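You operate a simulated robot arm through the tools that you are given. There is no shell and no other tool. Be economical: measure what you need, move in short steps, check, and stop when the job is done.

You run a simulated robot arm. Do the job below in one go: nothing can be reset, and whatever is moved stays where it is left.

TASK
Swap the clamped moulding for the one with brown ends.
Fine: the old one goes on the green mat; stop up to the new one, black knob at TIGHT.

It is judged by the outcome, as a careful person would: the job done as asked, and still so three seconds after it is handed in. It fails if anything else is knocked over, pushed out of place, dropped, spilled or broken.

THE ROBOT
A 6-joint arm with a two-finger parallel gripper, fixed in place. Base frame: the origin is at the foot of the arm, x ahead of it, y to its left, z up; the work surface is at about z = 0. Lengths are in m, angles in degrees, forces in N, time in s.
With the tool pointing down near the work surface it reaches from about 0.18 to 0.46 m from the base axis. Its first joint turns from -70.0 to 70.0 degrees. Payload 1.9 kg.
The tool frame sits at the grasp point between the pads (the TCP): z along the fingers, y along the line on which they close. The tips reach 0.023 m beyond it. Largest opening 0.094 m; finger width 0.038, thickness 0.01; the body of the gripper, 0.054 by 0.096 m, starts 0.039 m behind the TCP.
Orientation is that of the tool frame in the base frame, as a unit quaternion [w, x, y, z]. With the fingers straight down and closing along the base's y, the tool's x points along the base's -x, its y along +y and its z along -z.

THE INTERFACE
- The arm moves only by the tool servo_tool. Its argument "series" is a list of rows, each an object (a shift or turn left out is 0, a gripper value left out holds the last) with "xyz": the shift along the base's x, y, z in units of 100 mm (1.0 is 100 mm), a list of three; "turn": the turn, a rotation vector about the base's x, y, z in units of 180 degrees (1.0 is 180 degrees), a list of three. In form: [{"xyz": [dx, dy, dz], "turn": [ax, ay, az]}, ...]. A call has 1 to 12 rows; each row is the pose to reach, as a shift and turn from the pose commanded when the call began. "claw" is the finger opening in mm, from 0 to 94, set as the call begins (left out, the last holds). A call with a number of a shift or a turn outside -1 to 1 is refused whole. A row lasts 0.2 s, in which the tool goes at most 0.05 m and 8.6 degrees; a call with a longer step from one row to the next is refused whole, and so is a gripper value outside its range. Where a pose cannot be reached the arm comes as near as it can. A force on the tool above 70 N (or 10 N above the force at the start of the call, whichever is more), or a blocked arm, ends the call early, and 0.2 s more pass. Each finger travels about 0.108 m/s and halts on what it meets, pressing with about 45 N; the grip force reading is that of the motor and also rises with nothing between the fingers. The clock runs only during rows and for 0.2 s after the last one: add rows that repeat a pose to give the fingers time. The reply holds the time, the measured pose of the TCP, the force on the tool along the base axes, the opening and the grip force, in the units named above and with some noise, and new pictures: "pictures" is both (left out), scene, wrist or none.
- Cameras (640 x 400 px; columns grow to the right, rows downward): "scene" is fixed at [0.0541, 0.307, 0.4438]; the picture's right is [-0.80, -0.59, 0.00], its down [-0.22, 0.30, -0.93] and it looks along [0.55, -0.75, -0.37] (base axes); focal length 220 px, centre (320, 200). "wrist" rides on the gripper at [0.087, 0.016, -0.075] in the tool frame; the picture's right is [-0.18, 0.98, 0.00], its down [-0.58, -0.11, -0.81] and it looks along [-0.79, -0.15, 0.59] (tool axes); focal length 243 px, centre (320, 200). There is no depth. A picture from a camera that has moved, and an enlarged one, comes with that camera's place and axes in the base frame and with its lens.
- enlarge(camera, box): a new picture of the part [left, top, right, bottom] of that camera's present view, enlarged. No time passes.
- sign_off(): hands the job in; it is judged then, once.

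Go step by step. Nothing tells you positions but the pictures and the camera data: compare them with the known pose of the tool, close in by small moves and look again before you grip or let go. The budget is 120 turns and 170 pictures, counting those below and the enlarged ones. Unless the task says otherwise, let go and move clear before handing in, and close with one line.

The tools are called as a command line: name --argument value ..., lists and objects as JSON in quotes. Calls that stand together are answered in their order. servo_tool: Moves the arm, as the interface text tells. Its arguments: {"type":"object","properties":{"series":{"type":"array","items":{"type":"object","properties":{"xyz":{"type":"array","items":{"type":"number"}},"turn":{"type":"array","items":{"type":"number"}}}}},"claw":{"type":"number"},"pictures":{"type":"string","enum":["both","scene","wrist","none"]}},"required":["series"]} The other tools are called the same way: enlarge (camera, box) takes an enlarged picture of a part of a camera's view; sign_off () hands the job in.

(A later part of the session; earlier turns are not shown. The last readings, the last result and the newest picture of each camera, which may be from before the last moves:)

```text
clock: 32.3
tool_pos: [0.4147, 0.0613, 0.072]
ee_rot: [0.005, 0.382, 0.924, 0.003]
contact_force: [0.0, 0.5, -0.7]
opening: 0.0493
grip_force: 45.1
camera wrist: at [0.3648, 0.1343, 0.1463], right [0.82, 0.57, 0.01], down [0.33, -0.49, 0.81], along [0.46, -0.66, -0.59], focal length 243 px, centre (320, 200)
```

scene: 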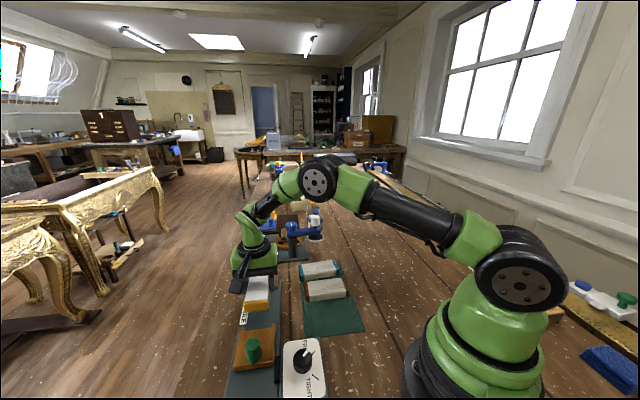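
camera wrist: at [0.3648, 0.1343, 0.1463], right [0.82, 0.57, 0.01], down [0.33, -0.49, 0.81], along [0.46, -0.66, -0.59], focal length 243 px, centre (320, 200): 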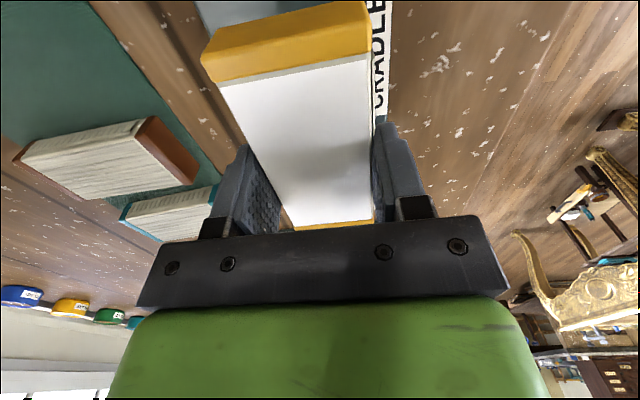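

The moulding is held firmly. I'll raise a bit and carry it towards the mat, turning to yaw +45° slowly.

servo_tool --series '[{"xyz": [0, 0, 0.1]}, {"xyz": [-0.05, -0.02, 0.2], "turn": [0, 0, 0.02]}, {"xyz": [-0.13, -0.06, 0.25], "turn": [0, 0, 0.045]}, {"xyz": [-0.22, -0.1, 0.25], "turn": [0, 0, 0.075]}, {"xyz": [-0.31, -0.14, 0.25], "turn": [0, 0, 0.105]}, {"xyz": [-0.4, -0.18, 0.25], "turn": [0, 0, 0.135]}, {"xyz": [-0.49, -0.22, 0.25], "turn": [0, 0, 0.165]}, {"xyz": [-0.58, -0.26, 0.25], "turn": [0, 0, 0.195]}, {"xyz": [-0.67, -0.3, 0.25], "turn": [0, 0, 0.225]}, {"xyz": [-0.75, -0.34, 0.25], "turn": [0, 0, 0.25]}, {"xyz": [-0.8, -0.37, 0.25], "turn": [0, 0, 0.25]}, {"xyz": [-0.8, -0.37, 0.25], "turn": [0, 0, 0.25]}]' --pictures "wrist"

servo_tool --series '[{"xyz": [-0.05, -0.02, 0], "turn": [0, 0, 0.02]}, {"xyz": [-0.13, -0.06, 0], "turn": [0, 0, 0.045]}, {"xyz": [-0.22, -0.1, 0], "turn": [0, 0, 0.075]}, {"xyz": [-0.31, -0.14, 0], "turn": [0, 0, 0.105]}, {"xyz": [-0.4, -0.18, 0], "turn": [0, 0, 0.135]}, {"xyz": [-0.49, -0.22, 0], "turn": [0, 0, 0.165]}, {"xyz": [-0.58, -0.26, 0], "turn": [0, 0, 0.195]}, {"xyz": [-0.67, -0.3, 0], "turn": [0, 0, 0.225]}, {"xyz": [-0.75, -0.34, 0], "turn": [0, 0, 0.247]}, {"xyz": [-0.79, -0.36, 0], "turn": [0, 0, 0.247]}, {"xyz": [-0.79, -0.36, 0], "turn": [0, 0, 0.247]}]' --pictures "both"

```text
clock: 34.9
tool_pos: [0.3348, 0.0247, 0.0958]
ee_rot: [0.003, 0.0, 1.0, 0.004]
contact_force: [-0.6, 0.0, -1.0]
opening: 0.049
grip_force: 45.3
camera wrist: at [0.2485, 0.0408, 0.1709], right [0.18, 0.98, 0.01], down [0.58, -0.11, 0.81], along [0.8, -0.14, -0.59], focal length 243 px, centre (320, 200)
```

wrist: 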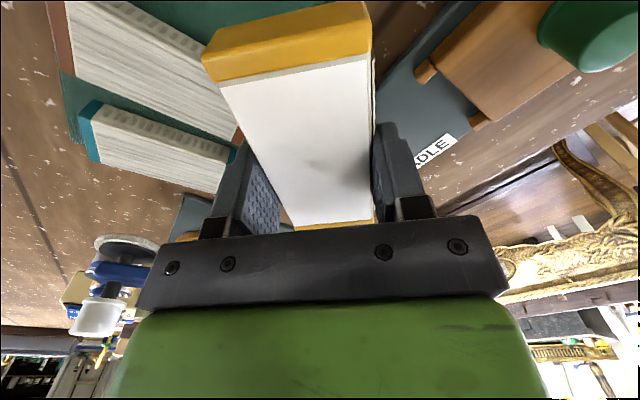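

```text
clock: 37.3
tool_pos: [0.2553, -0.0119, 0.0971]
ee_rot: [0.002, -0.379, 0.925, 0.003]
contact_force: [0.6, 0.6, -0.4]
opening: 0.049
grip_force: 45.7
camera wrist: at [0.1826, -0.0607, 0.1708], right [-0.56, 0.83, 0.01], down [0.49, 0.32, 0.81], along [0.67, 0.46, -0.59], focal length 243 px, centre (320, 200)
```

scene: 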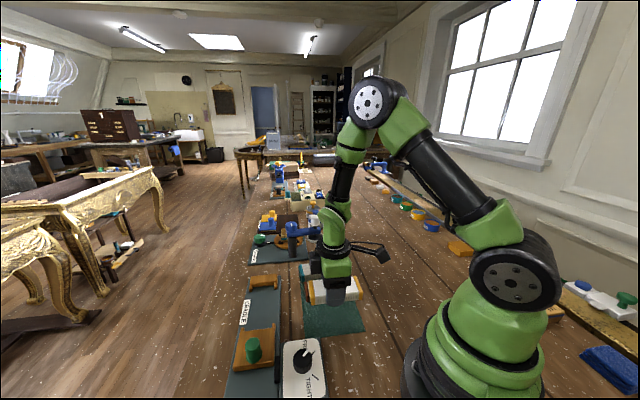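
wrist: 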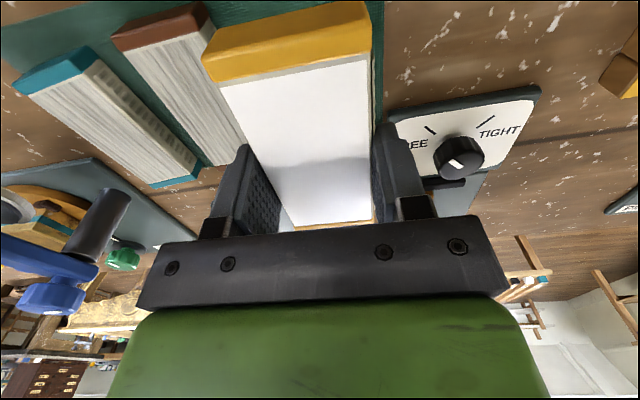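

The pose is over the free part of the mat. Lowering it with a 2 mm bias away from the brown one, then checking.

servo_tool --series '[{"xyz": [-0.02, 0.02, -0.1]}, {"xyz": [-0.02, 0.02, -0.25]}, {"xyz": [-0.02, 0.02, -0.4]}, {"xyz": [-0.02, 0.02, -0.52]}, {"xyz": [-0.02, 0.02, -0.6]}, {"xyz": [-0.02, 0.02, -0.6]}]' --pictures "wrist"

enlarge --camera "scene" --box '[270, 240, 390, 350]'

```text
clock: 38.7
tool_pos: [0.2532, -0.0072, 0.0355]
ee_rot: [0.001, -0.378, 0.926, 0.004]
contact_force: [-0.1, 0.0, -0.5]
opening: 0.0493
grip_force: 45.1
camera wrist: at [0.181, -0.0576, 0.1109], right [-0.56, 0.83, 0.01], down [0.49, 0.32, 0.81], along [0.67, 0.45, -0.59], focal length 243 px, centre (320, 200)
```

wrist: 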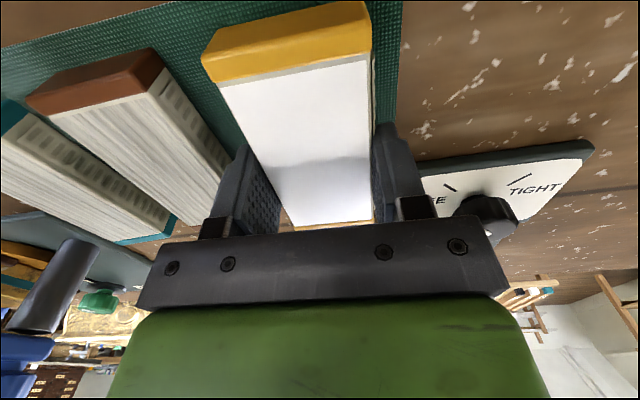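

```text
3.64 times, centred on (330, 295) of scene
camera zoom: at [0.0541, 0.307, 0.4438], right [-0.8, -0.59, 0.0], down [-0.22, 0.3, -0.93], along [0.55, -0.75, -0.37], focal length 800 px, centre (284, -146)
```

zoom: 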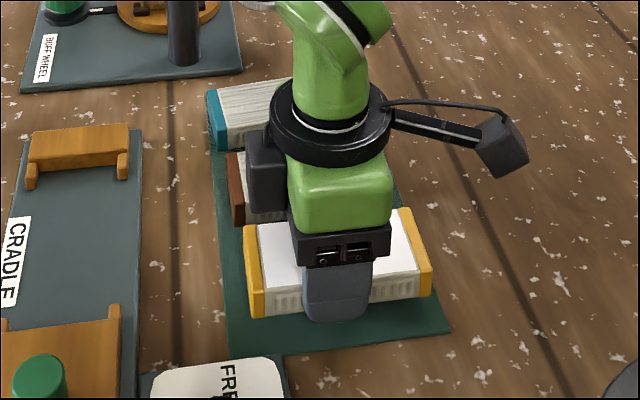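

It is well within the mat and clear of its neighbours. I'll lower slowly to touch.

servo_tool --series '[{"xyz": [0, 0, -0.04]}, {"xyz": [0, 0, -0.06]}, {"xyz": [0, 0, -0.08]}, {"xyz": [0, 0, -0.09]}, {"xyz": [0, 0, -0.1]}, {"xyz": [0, 0, -0.1]}]' --pictures "wrist"

enlarge --camera "scene" --box '[290, 280, 370, 350]'

```text
clock: 40.1
tool_pos: [0.2523, -0.0094, 0.0281]
ee_rot: [0.0, -0.38, 0.925, 0.004]
contact_force: [-0.8, 0.1, -1.3]
opening: 0.0493
grip_force: 45.1
camera wrist: at [0.1809, -0.0583, 0.1019], right [-0.56, 0.83, 0.01], down [0.49, 0.32, 0.81], along [0.67, 0.45, -0.59], focal length 243 px, centre (320, 200)
```

wrist: 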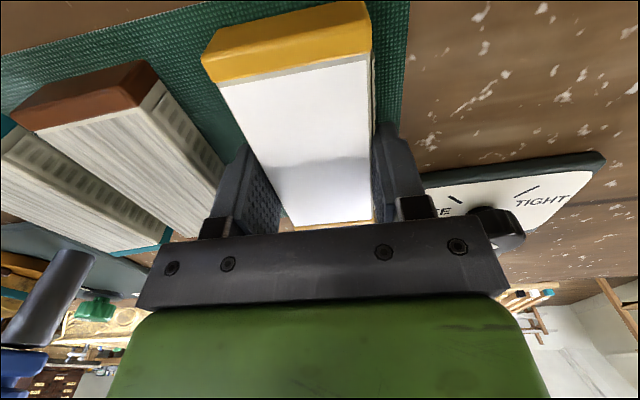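

```text
5.71 times, centred on (330, 315) of scene
camera zoom: at [0.0541, 0.307, 0.4438], right [-0.8, -0.59, 0.0], down [-0.22, 0.3, -0.93], along [0.55, -0.75, -0.37], focal length 1257 px, centre (263, -457)
```

zoom: 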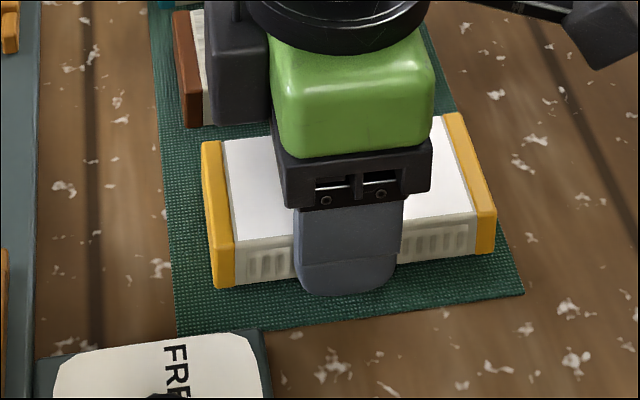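

No clear contact yet. A few more slow millimetres.

servo_tool --series '[{"xyz": [0, 0, -0.01]}, {"xyz": [0, 0, -0.02]}, {"xyz": [0, 0, -0.03]}]' --pictures "none"

```text
clock: 40.9
tool_pos: [0.255, -0.0083, 0.0246]
ee_rot: [0.0, -0.379, 0.925, 0.005]
contact_force: [0.0, -0.2, -0.1]
opening: 0.0491
grip_force: 44.9
```

Still no contact. Continuing in 1 mm steps.

servo_tool --series '[{"xyz": [0, 0, -0.01]}, {"xyz": [0, 0, -0.02]}]' --pictures "none"

```text
clock: 41.5
tool_pos: [0.2545, -0.0098, 0.0228]
ee_rot: [0.002, -0.378, 0.926, 0.005]
contact_force: [-5.5, 7.9, 48.6]
opening: 0.0493
grip_force: 45.0
```

Contact with the mat. I'll ease off a hair, open to 60 mm and rise.

servo_tool --series '[{"xyz": [0, 0, 0.01]}, {"xyz": [0, 0, 0.01]}]' --pictures "none"

servo_tool --series '[{}, {}, {"xyz": [0, 0, 0.1]}, {"xyz": [0, 0, 0.3]}, {"xyz": [0, 0, 0.6]}, {"xyz": [0, 0, 0.9]}, {"xyz": [0, 0, 0.9]}]' --claw 60 --pictures "both"

enlarge --camera "scene" --box '[280, 250, 370, 350]'

```text
clock: 42.1
tool_pos: [0.2539, -0.0097, 0.0227]
ee_rot: [0.002, -0.38, 0.925, 0.004]
contact_force: [4.3, 2.2, 33.0]
opening: 0.0491
grip_force: 44.9
```

```text
clock: 43.7
tool_pos: [0.255, -0.0095, 0.1137]
ee_rot: [0.001, -0.378, 0.926, 0.004]
contact_force: [-0.3, -0.8, -0.3]
opening: 0.0599
grip_force: 0.0
out of reach, approached as far as the arm can: row 3, 4
camera wrist: at [0.1813, -0.0586, 0.1884], right [-0.56, 0.83, 0.01], down [0.49, 0.32, 0.81], along [0.67, 0.45, -0.59], focal length 243 px, centre (320, 200)
```

scene: 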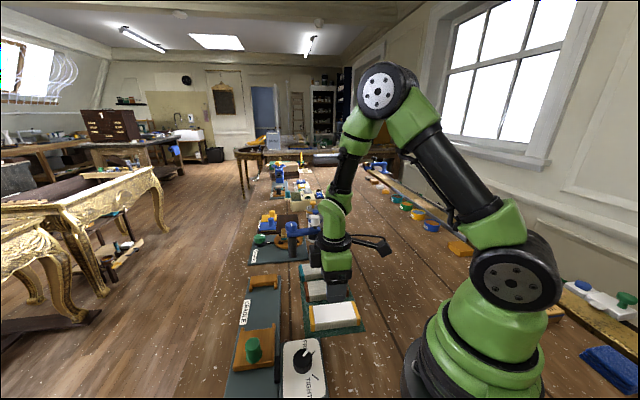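
wrist: 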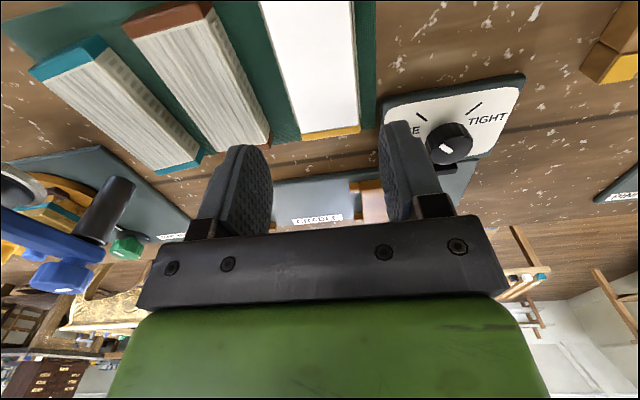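

```text
4.00 times, centred on (325, 300) of scene
camera zoom: at [0.0541, 0.307, 0.4438], right [-0.8, -0.59, 0.0], down [-0.22, 0.3, -0.93], along [0.55, -0.75, -0.37], focal length 880 px, centre (300, -200)
```

zoom: 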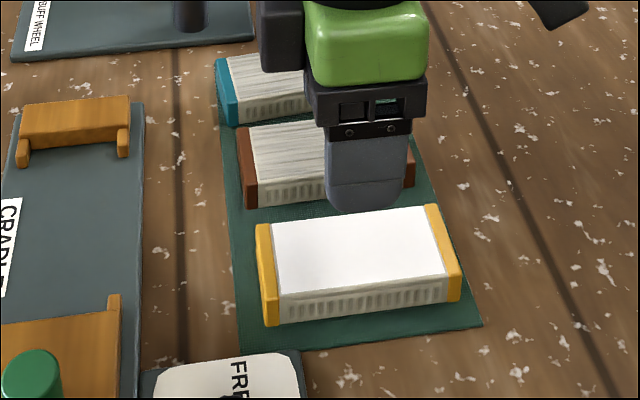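

The old moulding rests flat on the mat. Now I'll measure the brown-ended one from the wrist view.

servo_tool --series '[{"xyz": [0.15, -0.15, 0.05]}, {"xyz": [0.3, -0.3, 0.1]}, {"xyz": [0.45, -0.45, 0.15]}, {"xyz": [0.55, -0.56, 0.15]}, {"xyz": [0.55, -0.56, 0.15]}]' --pictures "wrist"

enlarge --camera "wrist" --box '[200, 0, 460, 160]'

```text
clock: 44.9
tool_pos: [0.309, -0.0653, 0.1292]
ee_rot: [0.001, -0.379, 0.925, 0.004]
contact_force: [-0.4, 0.3, -0.7]
opening: 0.0602
grip_force: 0.1
camera wrist: at [0.2364, -0.1141, 0.2024], right [-0.56, 0.83, 0.01], down [0.49, 0.32, 0.81], along [0.67, 0.46, -0.59], focal length 243 px, centre (320, 200)
```

wrist: 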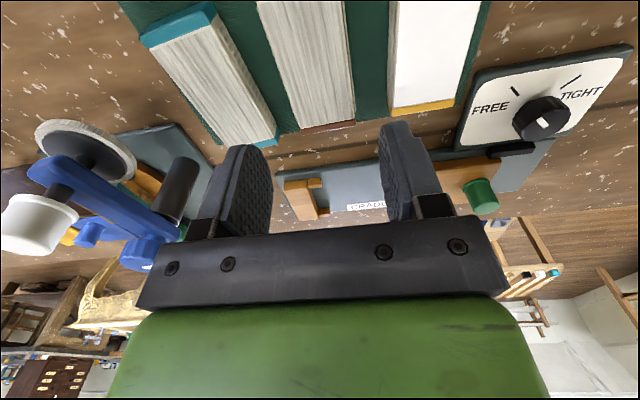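

```text
2.46 times, centred on (330, 80) of wrist
camera zoom: at [0.2364, -0.1141, 0.2024], right [-0.56, 0.83, 0.01], down [0.49, 0.32, 0.81], along [0.67, 0.46, -0.59], focal length 597 px, centre (295, 495)
```

zoom: 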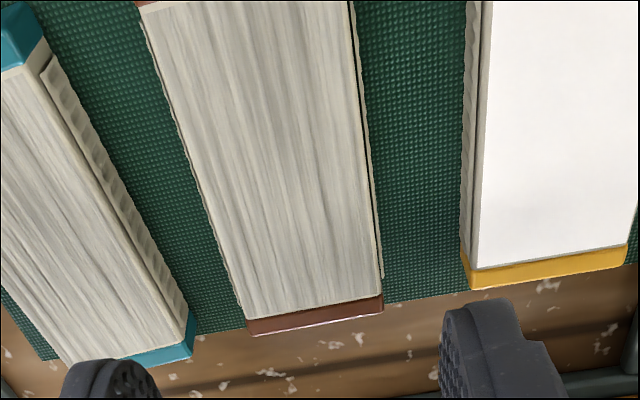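

Brown one's centre is about (0.313, −0.065). I'll adjust slightly and descend to just above, then check.

servo_tool --series '[{"xyz": [0.04, 0.005, -0.25], "turn": [0, 0, 0.003]}, {"xyz": [0.04, 0.005, -0.5], "turn": [0, 0, 0.003]}, {"xyz": [0.04, 0.005, -0.75], "turn": [0, 0, 0.003]}, {"xyz": [0.04, 0.005, -0.75], "turn": [0, 0, 0.003]}]' --pictures "wrist"

enlarge --camera "scene" --box '[280, 230, 370, 340]'

```text
clock: 45.9
tool_pos: [0.3147, -0.0655, 0.0517]
ee_rot: [0.001, -0.384, 0.923, 0.003]
contact_force: [-0.3, 0.1, -0.1]
opening: 0.0601
grip_force: 0.1
camera wrist: at [0.2411, -0.1147, 0.1257], right [-0.57, 0.82, 0.01], down [0.49, 0.33, 0.81], along [0.66, 0.46, -0.59], focal length 243 px, centre (320, 200)
```

wrist: 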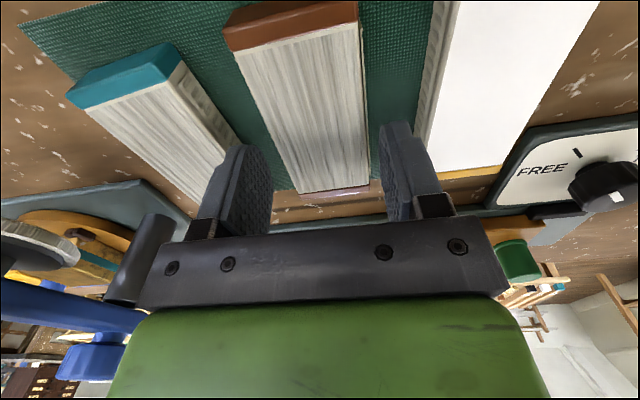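

```text
3.64 times, centred on (325, 285) of scene
camera zoom: at [0.0541, 0.307, 0.4438], right [-0.8, -0.59, 0.0], down [-0.22, 0.3, -0.93], along [0.55, -0.75, -0.37], focal length 800 px, centre (302, -109)
```

zoom: 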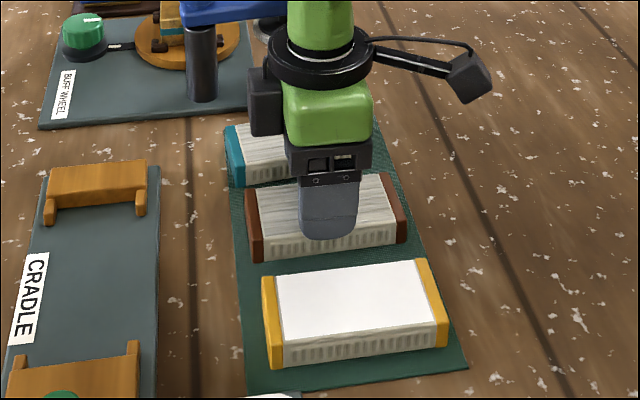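

Alignment matches my earlier successful grip. Descending to grip height over the mat and closing.

servo_tool --series '[{"xyz": [0, 0, -0.1]}, {"xyz": [0, 0, -0.18]}, {"xyz": [0, 0, -0.24]}, {"xyz": [0, 0, -0.24]}]' --pictures "wrist"

```text
clock: 46.9
tool_pos: [0.3133, -0.0637, 0.0277]
ee_rot: [0.001, -0.384, 0.923, 0.004]
contact_force: [0.1, 0.3, -0.6]
opening: 0.0599
grip_force: 0.0
camera wrist: at [0.2406, -0.1143, 0.1021], right [-0.57, 0.82, 0.01], down [0.49, 0.33, 0.81], along [0.66, 0.46, -0.59], focal length 243 px, centre (320, 200)
```

wrist: 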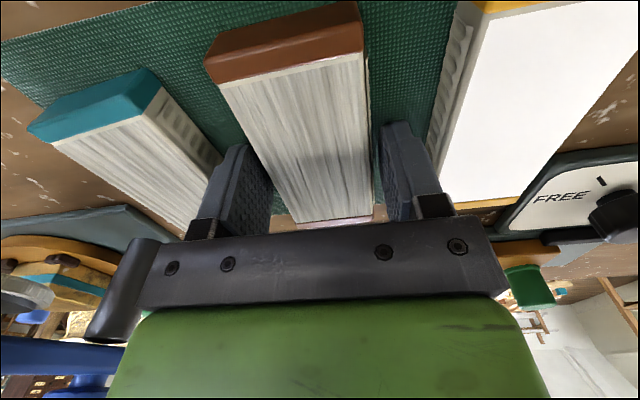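

Fingers straddle it cleanly. Closing, then lifting slowly.

servo_tool --series '[{"xyz": [0, 0, -0.01]}, {"xyz": [0, 0, -0.01]}, {"xyz": [0, 0, -0.01]}, {"xyz": [0, 0, -0.01]}]' --claw 0 --pictures "none"

servo_tool --series '[{"xyz": [0, 0, 0.02]}, {"xyz": [0, 0, 0.05]}, {"xyz": [0, 0, 0.1]}, {"xyz": [0, 0, 0.16]}, {"xyz": [0, 0, 0.24]}, {"xyz": [0, 0, 0.34]}, {"xyz": [0, 0, 0.44]}, {"xyz": [0, 0, 0.54]}, {"xyz": [0, 0, 0.62]}, {"xyz": [0, 0, 0.68]}, {"xyz": [0, 0, 0.68]}]' --pictures "wrist"

```text
clock: 47.9
tool_pos: [0.3122, -0.0648, 0.0271]
ee_rot: [0.001, -0.384, 0.923, 0.004]
contact_force: [-1.6, 1.2, 9.6]
opening: 0.0489
grip_force: 44.8
```

```text
clock: 50.3
tool_pos: [0.3122, -0.0643, 0.0957]
ee_rot: [0.001, -0.384, 0.923, 0.005]
contact_force: [0.3, -0.1, -0.6]
opening: 0.0486
grip_force: 45.2
camera wrist: at [0.2402, -0.1142, 0.1702], right [-0.57, 0.82, 0.01], down [0.49, 0.33, 0.81], along [0.66, 0.46, -0.59], focal length 243 px, centre (320, 200)
```

wrist: 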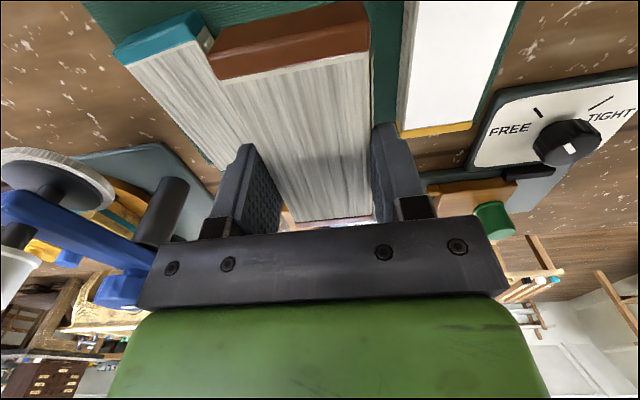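

The brown-ended one is held firmly. I'll carry it toward the cradle, moving in +y first, then turning to yaw −45°.

servo_tool --series '[{"xyz": [0, 0.06, 0.03]}, {"xyz": [0.0, 0.14, 0.05], "turn": [0, 0, -0.02]}, {"xyz": [0.02, 0.22, 0.05], "turn": [0, 0, -0.045]}, {"xyz": [0.04, 0.3, 0.05], "turn": [0, 0, -0.075]}, {"xyz": [0.06, 0.39, 0.05], "turn": [0, 0, -0.105]}, {"xyz": [0.08, 0.48, 0.05], "turn": [0, 0, -0.135]}, {"xyz": [0.1, 0.57, 0.05], "turn": [0, 0, -0.165]}, {"xyz": [0.12, 0.66, 0.05], "turn": [0, 0, -0.195]}, {"xyz": [0.15, 0.75, 0.05], "turn": [0, 0, -0.225]}, {"xyz": [0.18, 0.82, 0.05], "turn": [0, 0, -0.25]}, {"xyz": [0.2, 0.85, 0.05], "turn": [0, 0, -0.25]}, {"xyz": [0.2, 0.85, 0.05], "turn": [0, 0, -0.25]}]' --pictures "none"

servo_tool --series '[{"xyz": [0.05, 0.03, 0], "turn": [0, 0, -0.02]}, {"xyz": [0.12, 0.07, 0], "turn": [0, 0, -0.045]}, {"xyz": [0.2, 0.11, 0], "turn": [0, 0, -0.075]}, {"xyz": [0.29, 0.16, 0], "turn": [0, 0, -0.105]}, {"xyz": [0.38, 0.2, 0], "turn": [0, 0, -0.135]}, {"xyz": [0.47, 0.25, 0], "turn": [0, 0, -0.165]}, {"xyz": [0.56, 0.3, 0], "turn": [0, 0, -0.195]}, {"xyz": [0.65, 0.34, 0], "turn": [0, 0, -0.225]}, {"xyz": [0.73, 0.39, 0], "turn": [0, 0, -0.245]}, {"xyz": [0.79, 0.42, 0], "turn": [0, 0, -0.251]}, {"xyz": [0.79, 0.42, 0], "turn": [0, 0, -0.251]}]' --pictures "both"

```text
clock: 52.9
tool_pos: [0.3321, 0.0201, 0.1006]
ee_rot: [0.002, 0.0, 1.0, 0.003]
contact_force: [-0.6, 0.5, -0.1]
opening: 0.0488
grip_force: 45.4
```

```text
clock: 55.3
tool_pos: [0.4124, 0.0623, 0.1013]
ee_rot: [0.004, 0.383, 0.924, 0.002]
contact_force: [0.1, -0.4, -1.0]
opening: 0.0489
grip_force: 44.7
camera wrist: at [0.3618, 0.1351, 0.1754], right [0.83, 0.56, 0.01], down [0.33, -0.49, 0.81], along [0.46, -0.67, -0.59], focal length 243 px, centre (320, 200)
```

scene: 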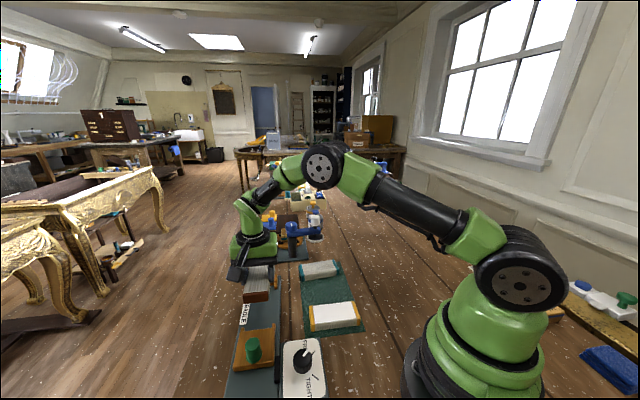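
wrist: 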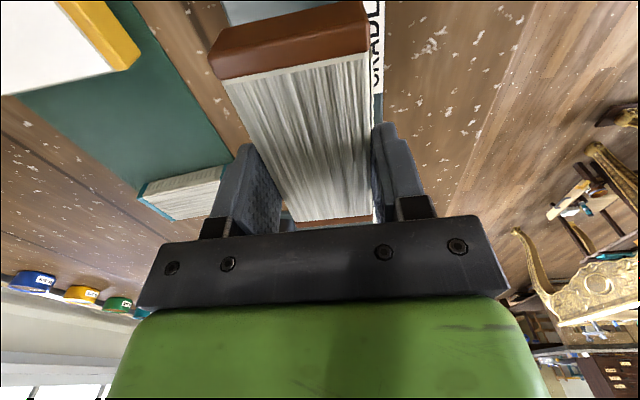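

Above the cradle with the moulding aligned. Lowering part-way with a 1 mm lateral correction.

servo_tool --series '[{"xyz": [0.01, 0.01, -0.1]}, {"xyz": [0.01, 0.01, -0.22]}, {"xyz": [0.01, 0.01, -0.34]}, {"xyz": [0.01, 0.01, -0.42]}, {"xyz": [0.01, 0.01, -0.46]}, {"xyz": [0.01, 0.01, -0.46]}]' --pictures "wrist"

enlarge --camera "scene" --box '[225, 240, 305, 340]'

enlarge --camera "wrist" --box '[230, 120, 430, 245]'

```text
clock: 56.7
tool_pos: [0.4144, 0.0649, 0.0552]
ee_rot: [0.004, 0.384, 0.923, 0.002]
contact_force: [-0.8, -0.2, -1.0]
opening: 0.049
grip_force: 44.9
camera wrist: at [0.3634, 0.1368, 0.1287], right [0.83, 0.56, 0.01], down [0.33, -0.49, 0.81], along [0.46, -0.67, -0.59], focal length 243 px, centre (320, 200)
```

wrist: 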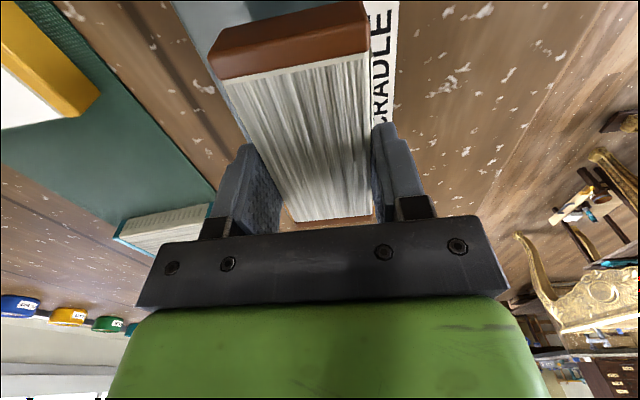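

```text
4.00 times, centred on (265, 290) of scene
camera zoom: at [0.0541, 0.307, 0.4438], right [-0.8, -0.59, 0.0], down [-0.22, 0.3, -0.93], along [0.55, -0.75, -0.37], focal length 880 px, centre (540, -160)
```

zoom: 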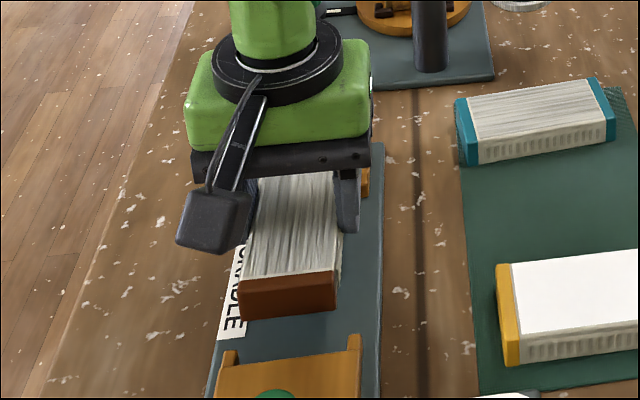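

```text
3.20 times, centred on (330, 182) of wrist
camera zoom: at [0.3634, 0.1368, 0.1287], right [0.83, 0.56, 0.01], down [0.33, -0.49, 0.81], along [0.46, -0.67, -0.59], focal length 776 px, centre (288, 256)
```

zoom: 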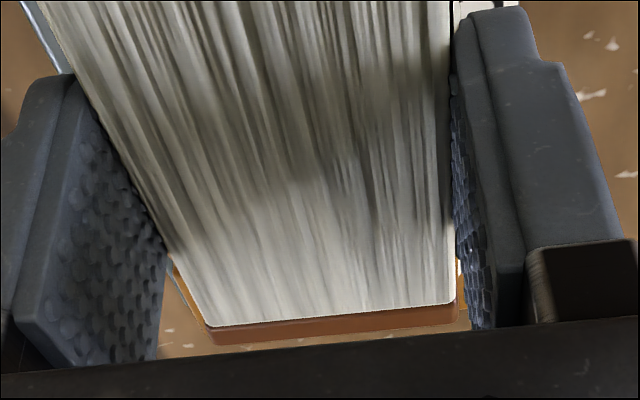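

Position readings are noisy, so I'm taking a few still readings.

servo_tool --series '[{}]' --pictures "none"

servo_tool --series '[{}]' --pictures "none"

servo_tool --series '[{}]' --pictures "none"

servo_tool --series '[{}]' --pictures "none"

```text
clock: 57.1
tool_pos: [0.4129, 0.0637, 0.0555]
ee_rot: [0.003, 0.384, 0.924, 0.001]
contact_force: [0.4, -0.3, -0.5]
opening: 0.0491
grip_force: 44.9
```

```text
clock: 57.5
tool_pos: [0.4133, 0.0641, 0.0537]
ee_rot: [0.004, 0.384, 0.923, 0.002]
contact_force: [0.9, 0.0, -0.8]
opening: 0.0487
grip_force: 45.1
```

```text
clock: 57.9
tool_pos: [0.4129, 0.0639, 0.0538]
ee_rot: [0.004, 0.383, 0.924, 0.002]
contact_force: [0.0, 0.1, 0.0]
opening: 0.0487
grip_force: 45.5
```

```text
clock: 58.3
tool_pos: [0.4125, 0.0627, 0.0552]
ee_rot: [0.003, 0.383, 0.924, 0.002]
contact_force: [0.6, 0.3, -0.8]
opening: 0.0492
grip_force: 44.6
```

The mean is (0.413, 0.064), which matches the target lane and sits about 2.5 mm short of the fixed stop. Lowering gently to contact.

servo_tool --series '[{"xyz": [0, 0, -0.04]}, {"xyz": [0, 0, -0.08]}, {"xyz": [0, 0, -0.11]}, {"xyz": [0, 0, -0.135]}, {"xyz": [0, 0, -0.15]}, {"xyz": [0, 0, -0.15]}]' --pictures "none"

servo_tool --series '[{"xyz": [0, 0, -0.01]}, {"xyz": [0, 0, -0.02]}]' --pictures "wrist"

enlarge --camera "scene" --box '[225, 240, 305, 340]'

```text
clock: 59.7
tool_pos: [0.413, 0.0635, 0.0408]
ee_rot: [0.004, 0.384, 0.924, 0.002]
contact_force: [0.4, -0.1, -0.3]
opening: 0.0488
grip_force: 44.7
```

```text
clock: 60.3
tool_pos: [0.4132, 0.0645, 0.0384]
ee_rot: [0.005, 0.383, 0.924, 0.002]
contact_force: [-1.6, -0.7, 4.4]
opening: 0.049
grip_force: 44.4
camera wrist: at [0.3625, 0.1368, 0.1123], right [0.83, 0.56, 0.01], down [0.33, -0.49, 0.81], along [0.46, -0.67, -0.59], focal length 243 px, centre (320, 200)
```

wrist: 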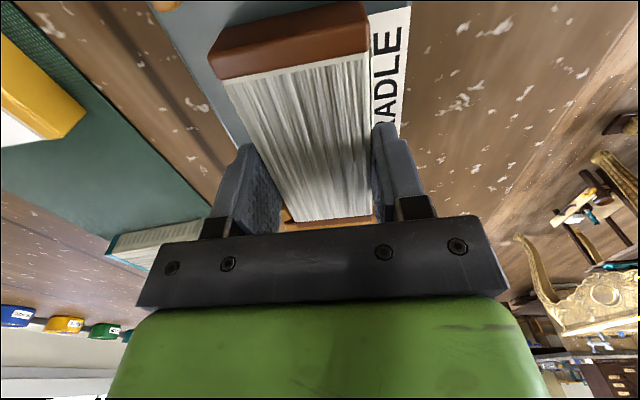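

```text
4.00 times, centred on (265, 290) of scene
camera zoom: at [0.0541, 0.307, 0.4438], right [-0.8, -0.59, 0.0], down [-0.22, 0.3, -0.93], along [0.55, -0.75, -0.37], focal length 880 px, centre (540, -160)
```

zoom: 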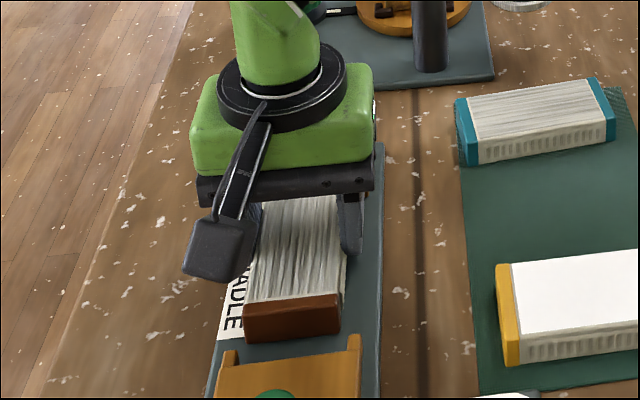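

Light contact is beginning, as predicted. One more small step down before release.

servo_tool --series '[{"xyz": [0, 0, -0.007]}, {"xyz": [0, 0, -0.014]}]' --pictures "none"

```text
clock: 60.9
tool_pos: [0.4123, 0.065, 0.0376]
ee_rot: [0.003, 0.384, 0.923, 0.003]
contact_force: [-11.1, -2.5, 32.7]
opening: 0.0491
grip_force: 45.0
```

It's seated on the base (33 N). Releasing and rising.

servo_tool --series '[{}, {}, {}, {"xyz": [0, 0, 0.1]}, {"xyz": [0, 0, 0.3]}, {"xyz": [0, 0, 0.6]}, {"xyz": [0, 0, 0.9]}, {"xyz": [0, 0, 0.9]}]' --claw 62 --pictures "wrist"

enlarge --camera "scene" --box '[225, 250, 315, 350]'

enlarge --camera "wrist" --box '[230, 0, 410, 150]'

```text
clock: 62.7
tool_pos: [0.4149, 0.0635, 0.1293]
ee_rot: [0.004, 0.383, 0.924, 0.001]
contact_force: [0.6, 0.1, 0.4]
opening: 0.0618
grip_force: 0.0
camera wrist: at [0.3646, 0.1371, 0.2032], right [0.83, 0.56, 0.01], down [0.33, -0.49, 0.81], along [0.46, -0.67, -0.59], focal length 243 px, centre (320, 200)
```

wrist: 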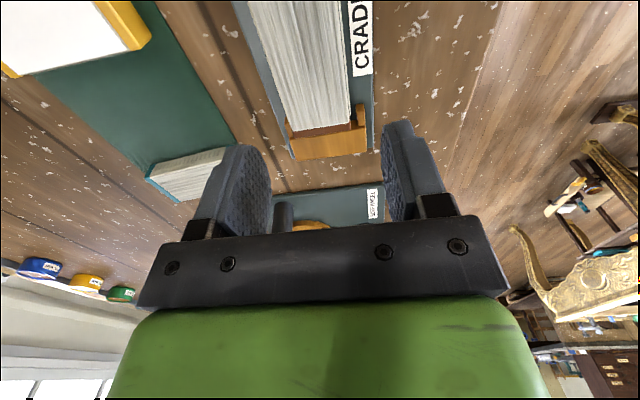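

```text
4.00 times, centred on (270, 300) of scene
camera zoom: at [0.0541, 0.307, 0.4438], right [-0.8, -0.59, 0.0], down [-0.22, 0.3, -0.93], along [0.55, -0.75, -0.37], focal length 880 px, centre (520, -200)
```

zoom: 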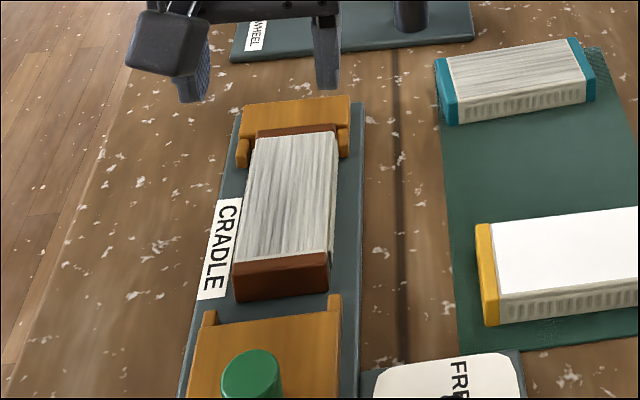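

```text
2.67 times, centred on (320, 75) of wrist
camera zoom: at [0.3646, 0.1371, 0.2032], right [0.83, 0.56, 0.01], down [0.33, -0.49, 0.81], along [0.46, -0.67, -0.59], focal length 647 px, centre (320, 533)
```

zoom: 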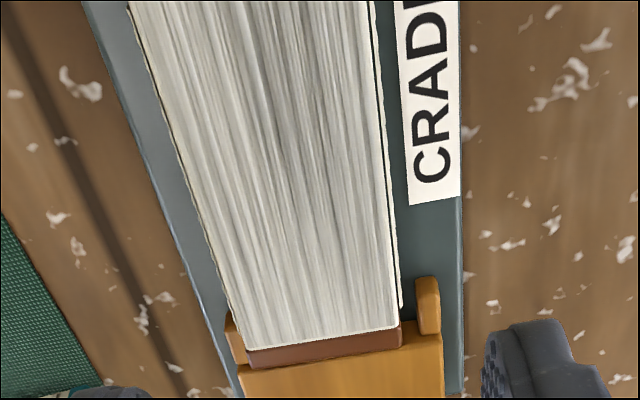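

It's seated between the fixed ears, but about 2 mm off to one side, which could foul the sliding stop's ear. I'll regrip and nudge it toward +perp by 2 mm.

servo_tool --series '[{"xyz": [0, 0, -0.4]}, {"xyz": [0, 0, -0.7]}, {"xyz": [0, 0, -0.88]}, {"xyz": [0, 0, -0.9]}, {"xyz": [0, 0, -0.9]}]' --pictures "none"

servo_tool --series '[{}, {}, {}]' --claw 0 --pictures "none"

servo_tool --series '[{"xyz": [0, 0, 0.01]}, {"xyz": [0.005, 0.005, 0.01]}, {"xyz": [0.01, 0.01, 0.01]}, {"xyz": [0.015, 0.015, 0.01]}, {"xyz": [0.015, 0.015, 0.01]}, {"xyz": [0.015, 0.015, 0.0]}]' --pictures "none"

servo_tool --series '[{}, {}, {}, {"xyz": [0, 0, 0.1]}, {"xyz": [0, 0, 0.3]}, {"xyz": [0, 0, 0.6]}, {"xyz": [0, 0, 0.9]}, {"xyz": [0, 0, 0.9]}]' --claw 62 --pictures "wrist"

enlarge --camera "scene" --box '[225, 250, 315, 350]'

enlarge --camera "wrist" --box '[230, 0, 410, 150]'

```text
clock: 63.9
tool_pos: [0.4135, 0.0633, 0.0365]
ee_rot: [0.004, 0.383, 0.924, 0.002]
contact_force: [-0.5, -1.3, 0.5]
opening: 0.0619
grip_force: 0.1
```

```text
clock: 64.7
tool_pos: [0.413, 0.0628, 0.037]
ee_rot: [0.003, 0.383, 0.924, 0.002]
contact_force: [0.8, 0.2, 0.8]
opening: 0.049
grip_force: 45.5
```

```text
clock: 66.1
tool_pos: [0.4137, 0.0659, 0.037]
ee_rot: [0.003, 0.384, 0.923, 0.003]
contact_force: [-4.6, -5.6, 2.9]
opening: 0.0493
grip_force: 45.2
```

```text
clock: 67.9
tool_pos: [0.4137, 0.0665, 0.1282]
ee_rot: [0.004, 0.384, 0.923, 0.003]
contact_force: [0.2, -0.4, 0.2]
opening: 0.0622
grip_force: 0.1
camera wrist: at [0.3633, 0.1389, 0.2017], right [0.83, 0.56, 0.01], down [0.33, -0.49, 0.81], along [0.46, -0.67, -0.59], focal length 243 px, centre (320, 200)
```

wrist: 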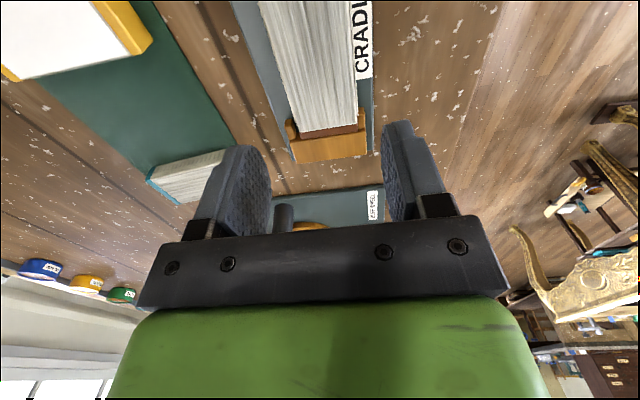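

```text
4.00 times, centred on (270, 300) of scene
camera zoom: at [0.0541, 0.307, 0.4438], right [-0.8, -0.59, 0.0], down [-0.22, 0.3, -0.93], along [0.55, -0.75, -0.37], focal length 880 px, centre (520, -200)
```

zoom: 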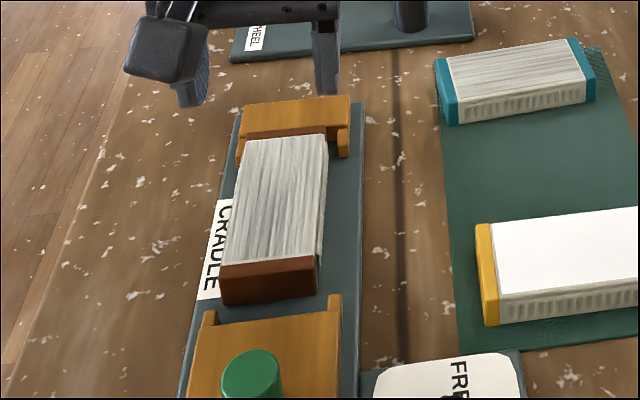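

```text
2.67 times, centred on (320, 75) of wrist
camera zoom: at [0.3633, 0.1389, 0.2017], right [0.83, 0.56, 0.01], down [0.33, -0.49, 0.81], along [0.46, -0.67, -0.59], focal length 647 px, centre (320, 533)
```

zoom: 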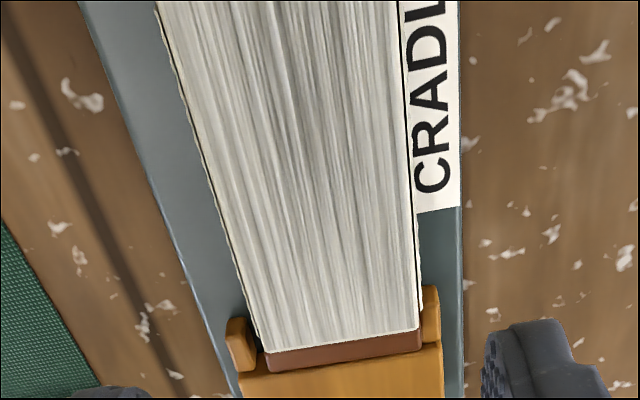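

Now it's against the opposite ear, so the total clearance is about 5 mm. I'll bring it back about 2.3 mm to centre it and release lightly this time.

servo_tool --series '[{"xyz": [0, 0, -0.4]}, {"xyz": [0, 0, -0.7]}, {"xyz": [0, 0, -0.88]}, {"xyz": [0, 0, -0.9]}, {"xyz": [0, 0, -0.9]}]' --pictures "none"

servo_tool --series '[{}, {}, {}]' --claw 0 --pictures "none"

servo_tool --series '[{"xyz": [0, 0, 0.01]}, {"xyz": [-0.005, -0.005, 0.01]}, {"xyz": [-0.01, -0.01, 0.01]}, {"xyz": [-0.016, -0.016, 0.01]}, {"xyz": [-0.016, -0.016, 0.01]}, {"xyz": [-0.016, -0.016, 0.003]}]' --pictures "wrist"

enlarge --camera "scene" --box '[225, 250, 315, 350]'

```text
clock: 69.1
tool_pos: [0.4135, 0.0654, 0.0374]
ee_rot: [0.004, 0.384, 0.923, 0.003]
contact_force: [0.5, 0.0, -0.3]
opening: 0.0622
grip_force: 0.1
```

```text
clock: 69.9
tool_pos: [0.4135, 0.0646, 0.0382]
ee_rot: [0.004, 0.384, 0.924, 0.002]
contact_force: [-0.8, -2.4, -1.1]
opening: 0.0488
grip_force: 45.0
```

```text
clock: 71.3
tool_pos: [0.4111, 0.0629, 0.0383]
ee_rot: [0.004, 0.384, 0.923, 0.003]
contact_force: [-3.6, 1.8, 9.9]
opening: 0.0488
grip_force: 44.9
camera wrist: at [0.3625, 0.1361, 0.1125], right [0.83, 0.56, 0.01], down [0.33, -0.49, 0.81], along [0.46, -0.67, -0.59], focal length 243 px, centre (320, 200)
```

wrist: 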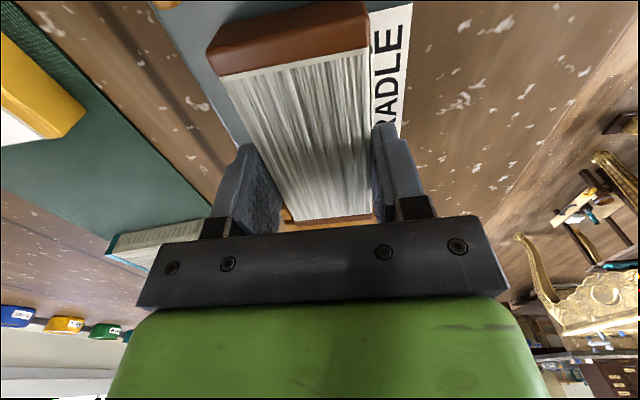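

```text
4.00 times, centred on (270, 300) of scene
camera zoom: at [0.0541, 0.307, 0.4438], right [-0.8, -0.59, 0.0], down [-0.22, 0.3, -0.93], along [0.55, -0.75, -0.37], focal length 880 px, centre (520, -200)
```

zoom: 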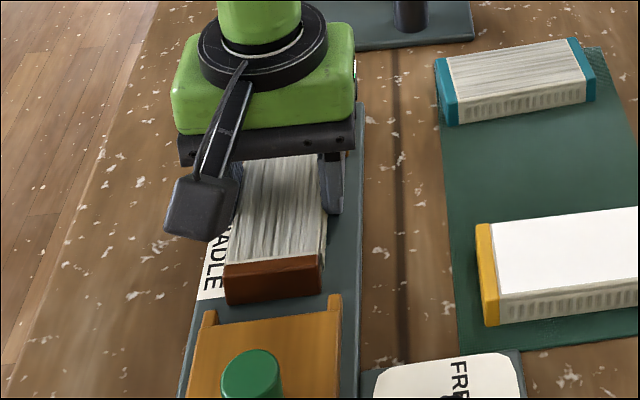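

It's now between the two earlier positions, about centred. Releasing gently.

servo_tool --series '[{}, {}]' --claw 53 --pictures "none"

servo_tool --series '[{}, {"xyz": [0, 0, 0.1]}, {"xyz": [0, 0, 0.3]}, {"xyz": [0, 0, 0.6]}, {"xyz": [0, 0, 0.9]}, {"xyz": [0, 0, 0.9]}]' --claw 60 --pictures "wrist"

enlarge --camera "scene" --box '[225, 250, 315, 350]'

enlarge --camera "wrist" --box '[230, 0, 410, 150]'

```text
clock: 71.9
tool_pos: [0.4132, 0.0639, 0.038]
ee_rot: [0.004, 0.384, 0.924, 0.003]
contact_force: [0.2, -0.2, 0.0]
opening: 0.053
grip_force: 0.0
```

```text
clock: 73.3
tool_pos: [0.4119, 0.064, 0.1262]
ee_rot: [0.004, 0.384, 0.924, 0.003]
contact_force: [0.9, 0.2, 0.0]
opening: 0.0603
grip_force: 0.0
camera wrist: at [0.362, 0.1365, 0.2009], right [0.83, 0.56, 0.01], down [0.33, -0.49, 0.81], along [0.46, -0.67, -0.59], focal length 243 px, centre (320, 200)
```

wrist: 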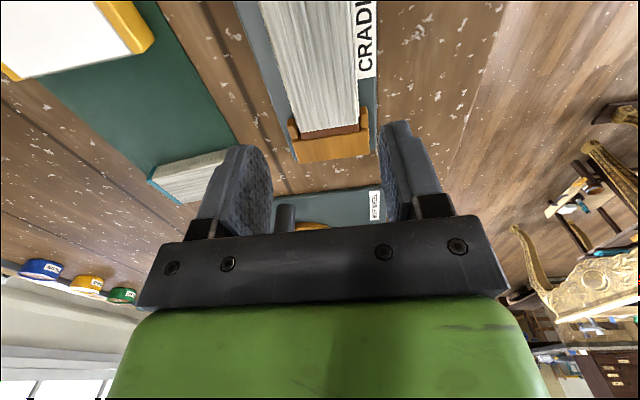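

```text
4.00 times, centred on (270, 300) of scene
camera zoom: at [0.0541, 0.307, 0.4438], right [-0.8, -0.59, 0.0], down [-0.22, 0.3, -0.93], along [0.55, -0.75, -0.37], focal length 880 px, centre (520, -200)
```

zoom: 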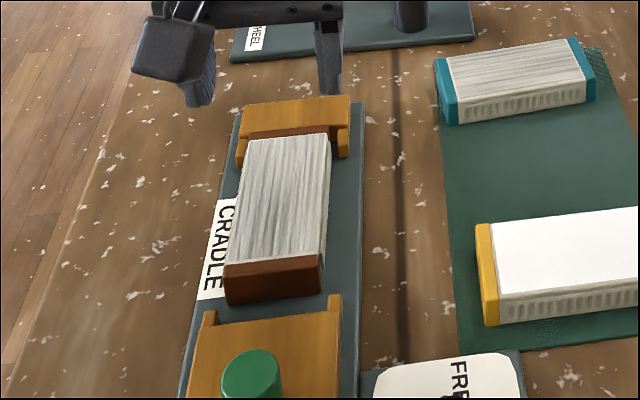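

```text
2.67 times, centred on (320, 75) of wrist
camera zoom: at [0.362, 0.1365, 0.2009], right [0.83, 0.56, 0.01], down [0.33, -0.49, 0.81], along [0.46, -0.67, -0.59], focal length 647 px, centre (320, 533)
```

zoom: 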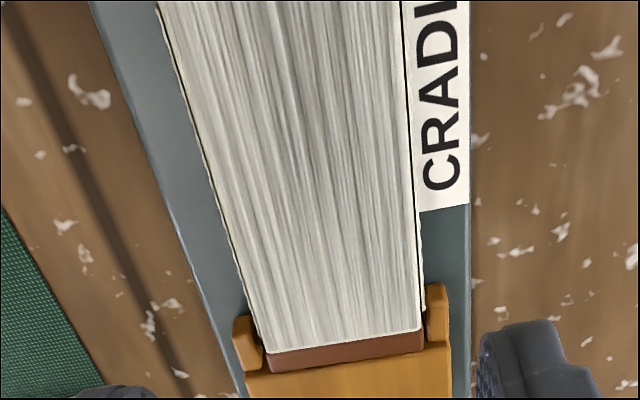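

The moulding is centred between the ears. Next I'll return to the green knob at about (0.315, 0.158), yaw +45°.

servo_tool --series '[{"turn": [0, 0, 0.045], "xyz": [-0.08, 0.08, 0.1]}, {"turn": [0, 0, 0.09], "xyz": [-0.17, 0.16, 0.1]}, {"turn": [0, 0, 0.135], "xyz": [-0.26, 0.25, 0.1]}, {"turn": [0, 0, 0.18], "xyz": [-0.35, 0.34, 0.1]}, {"turn": [0, 0, 0.225], "xyz": [-0.44, 0.43, 0.1]}, {"turn": [0, 0, 0.27], "xyz": [-0.53, 0.52, 0.1]}, {"turn": [0, 0, 0.315], "xyz": [-0.62, 0.61, 0.1]}, {"turn": [0, 0, 0.36], "xyz": [-0.71, 0.7, 0.1]}, {"turn": [0, 0, 0.405], "xyz": [-0.8, 0.79, 0.1]}, {"turn": [0, 0, 0.45], "xyz": [-0.89, 0.87, 0.1]}, {"turn": [0, 0, 0.495], "xyz": [-0.97, 0.94, 0.05]}, {"turn": [0, 0, 0.5], "xyz": [-0.97, 0.94, 0]}]' --claw 44 --pictures "none"

servo_tool --series '[{"xyz": [0, 0, -0.2]}, {"xyz": [0, 0, -0.4]}, {"xyz": [0, 0, -0.4]}]' --pictures "both"

```text
clock: 75.9
tool_pos: [0.3148, 0.1582, 0.1259]
ee_rot: [0.001, -0.382, 0.924, 0.004]
contact_force: [-0.7, -0.2, 0.3]
opening: 0.044
grip_force: 0.1
```

```text
clock: 76.7
tool_pos: [0.3167, 0.1586, 0.0862]
ee_rot: [0.001, -0.381, 0.925, 0.004]
contact_force: [0.7, -0.7, 0.4]
opening: 0.044
grip_force: 0.0
camera wrist: at [0.2432, 0.1078, 0.1601], right [-0.56, 0.83, 0.01], down [0.49, 0.33, 0.81], along [0.67, 0.46, -0.59], focal length 243 px, centre (320, 200)
```

scene: 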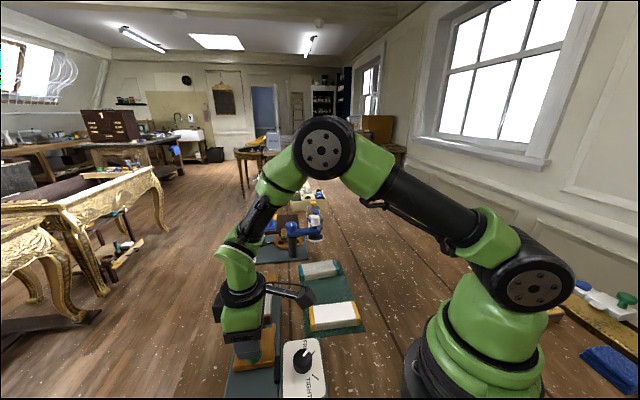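
wrist: 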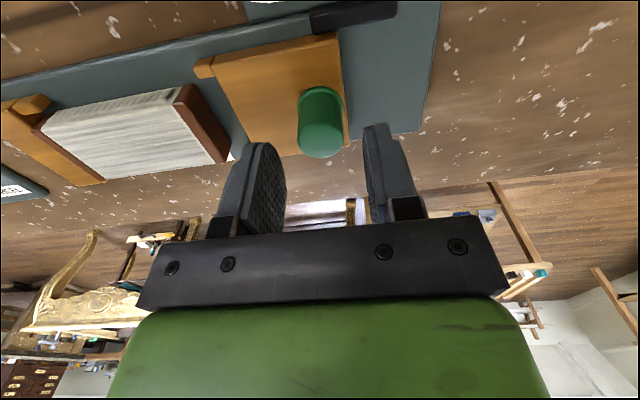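

Aligned over the green knob. Descending and closing on it.

servo_tool --series '[{"xyz": [0, 0, -0.15]}, {"xyz": [0, 0, -0.27]}, {"xyz": [0, 0, -0.27]}]' --pictures "wrist"

servo_tool --series '[{}, {}, {}]' --claw 0 --pictures "none"

```text
clock: 77.5
tool_pos: [0.3169, 0.1569, 0.0583]
ee_rot: [0.001, -0.382, 0.924, 0.005]
contact_force: [0.2, -0.2, -0.2]
opening: 0.0439
grip_force: 0.1
camera wrist: at [0.2436, 0.1076, 0.1331], right [-0.56, 0.83, 0.01], down [0.49, 0.33, 0.81], along [0.67, 0.46, -0.59], focal length 243 px, centre (320, 200)
```

wrist: 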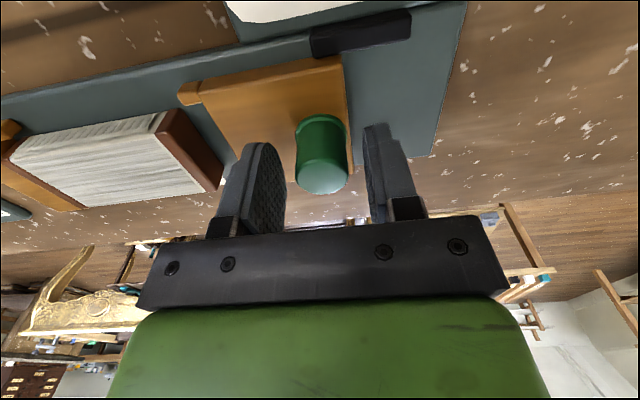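

```text
clock: 78.3
tool_pos: [0.3156, 0.1573, 0.0586]
ee_rot: [0.002, -0.382, 0.924, 0.004]
contact_force: [2.4, 2.4, -5.5]
opening: 0.025
grip_force: 45.4
```

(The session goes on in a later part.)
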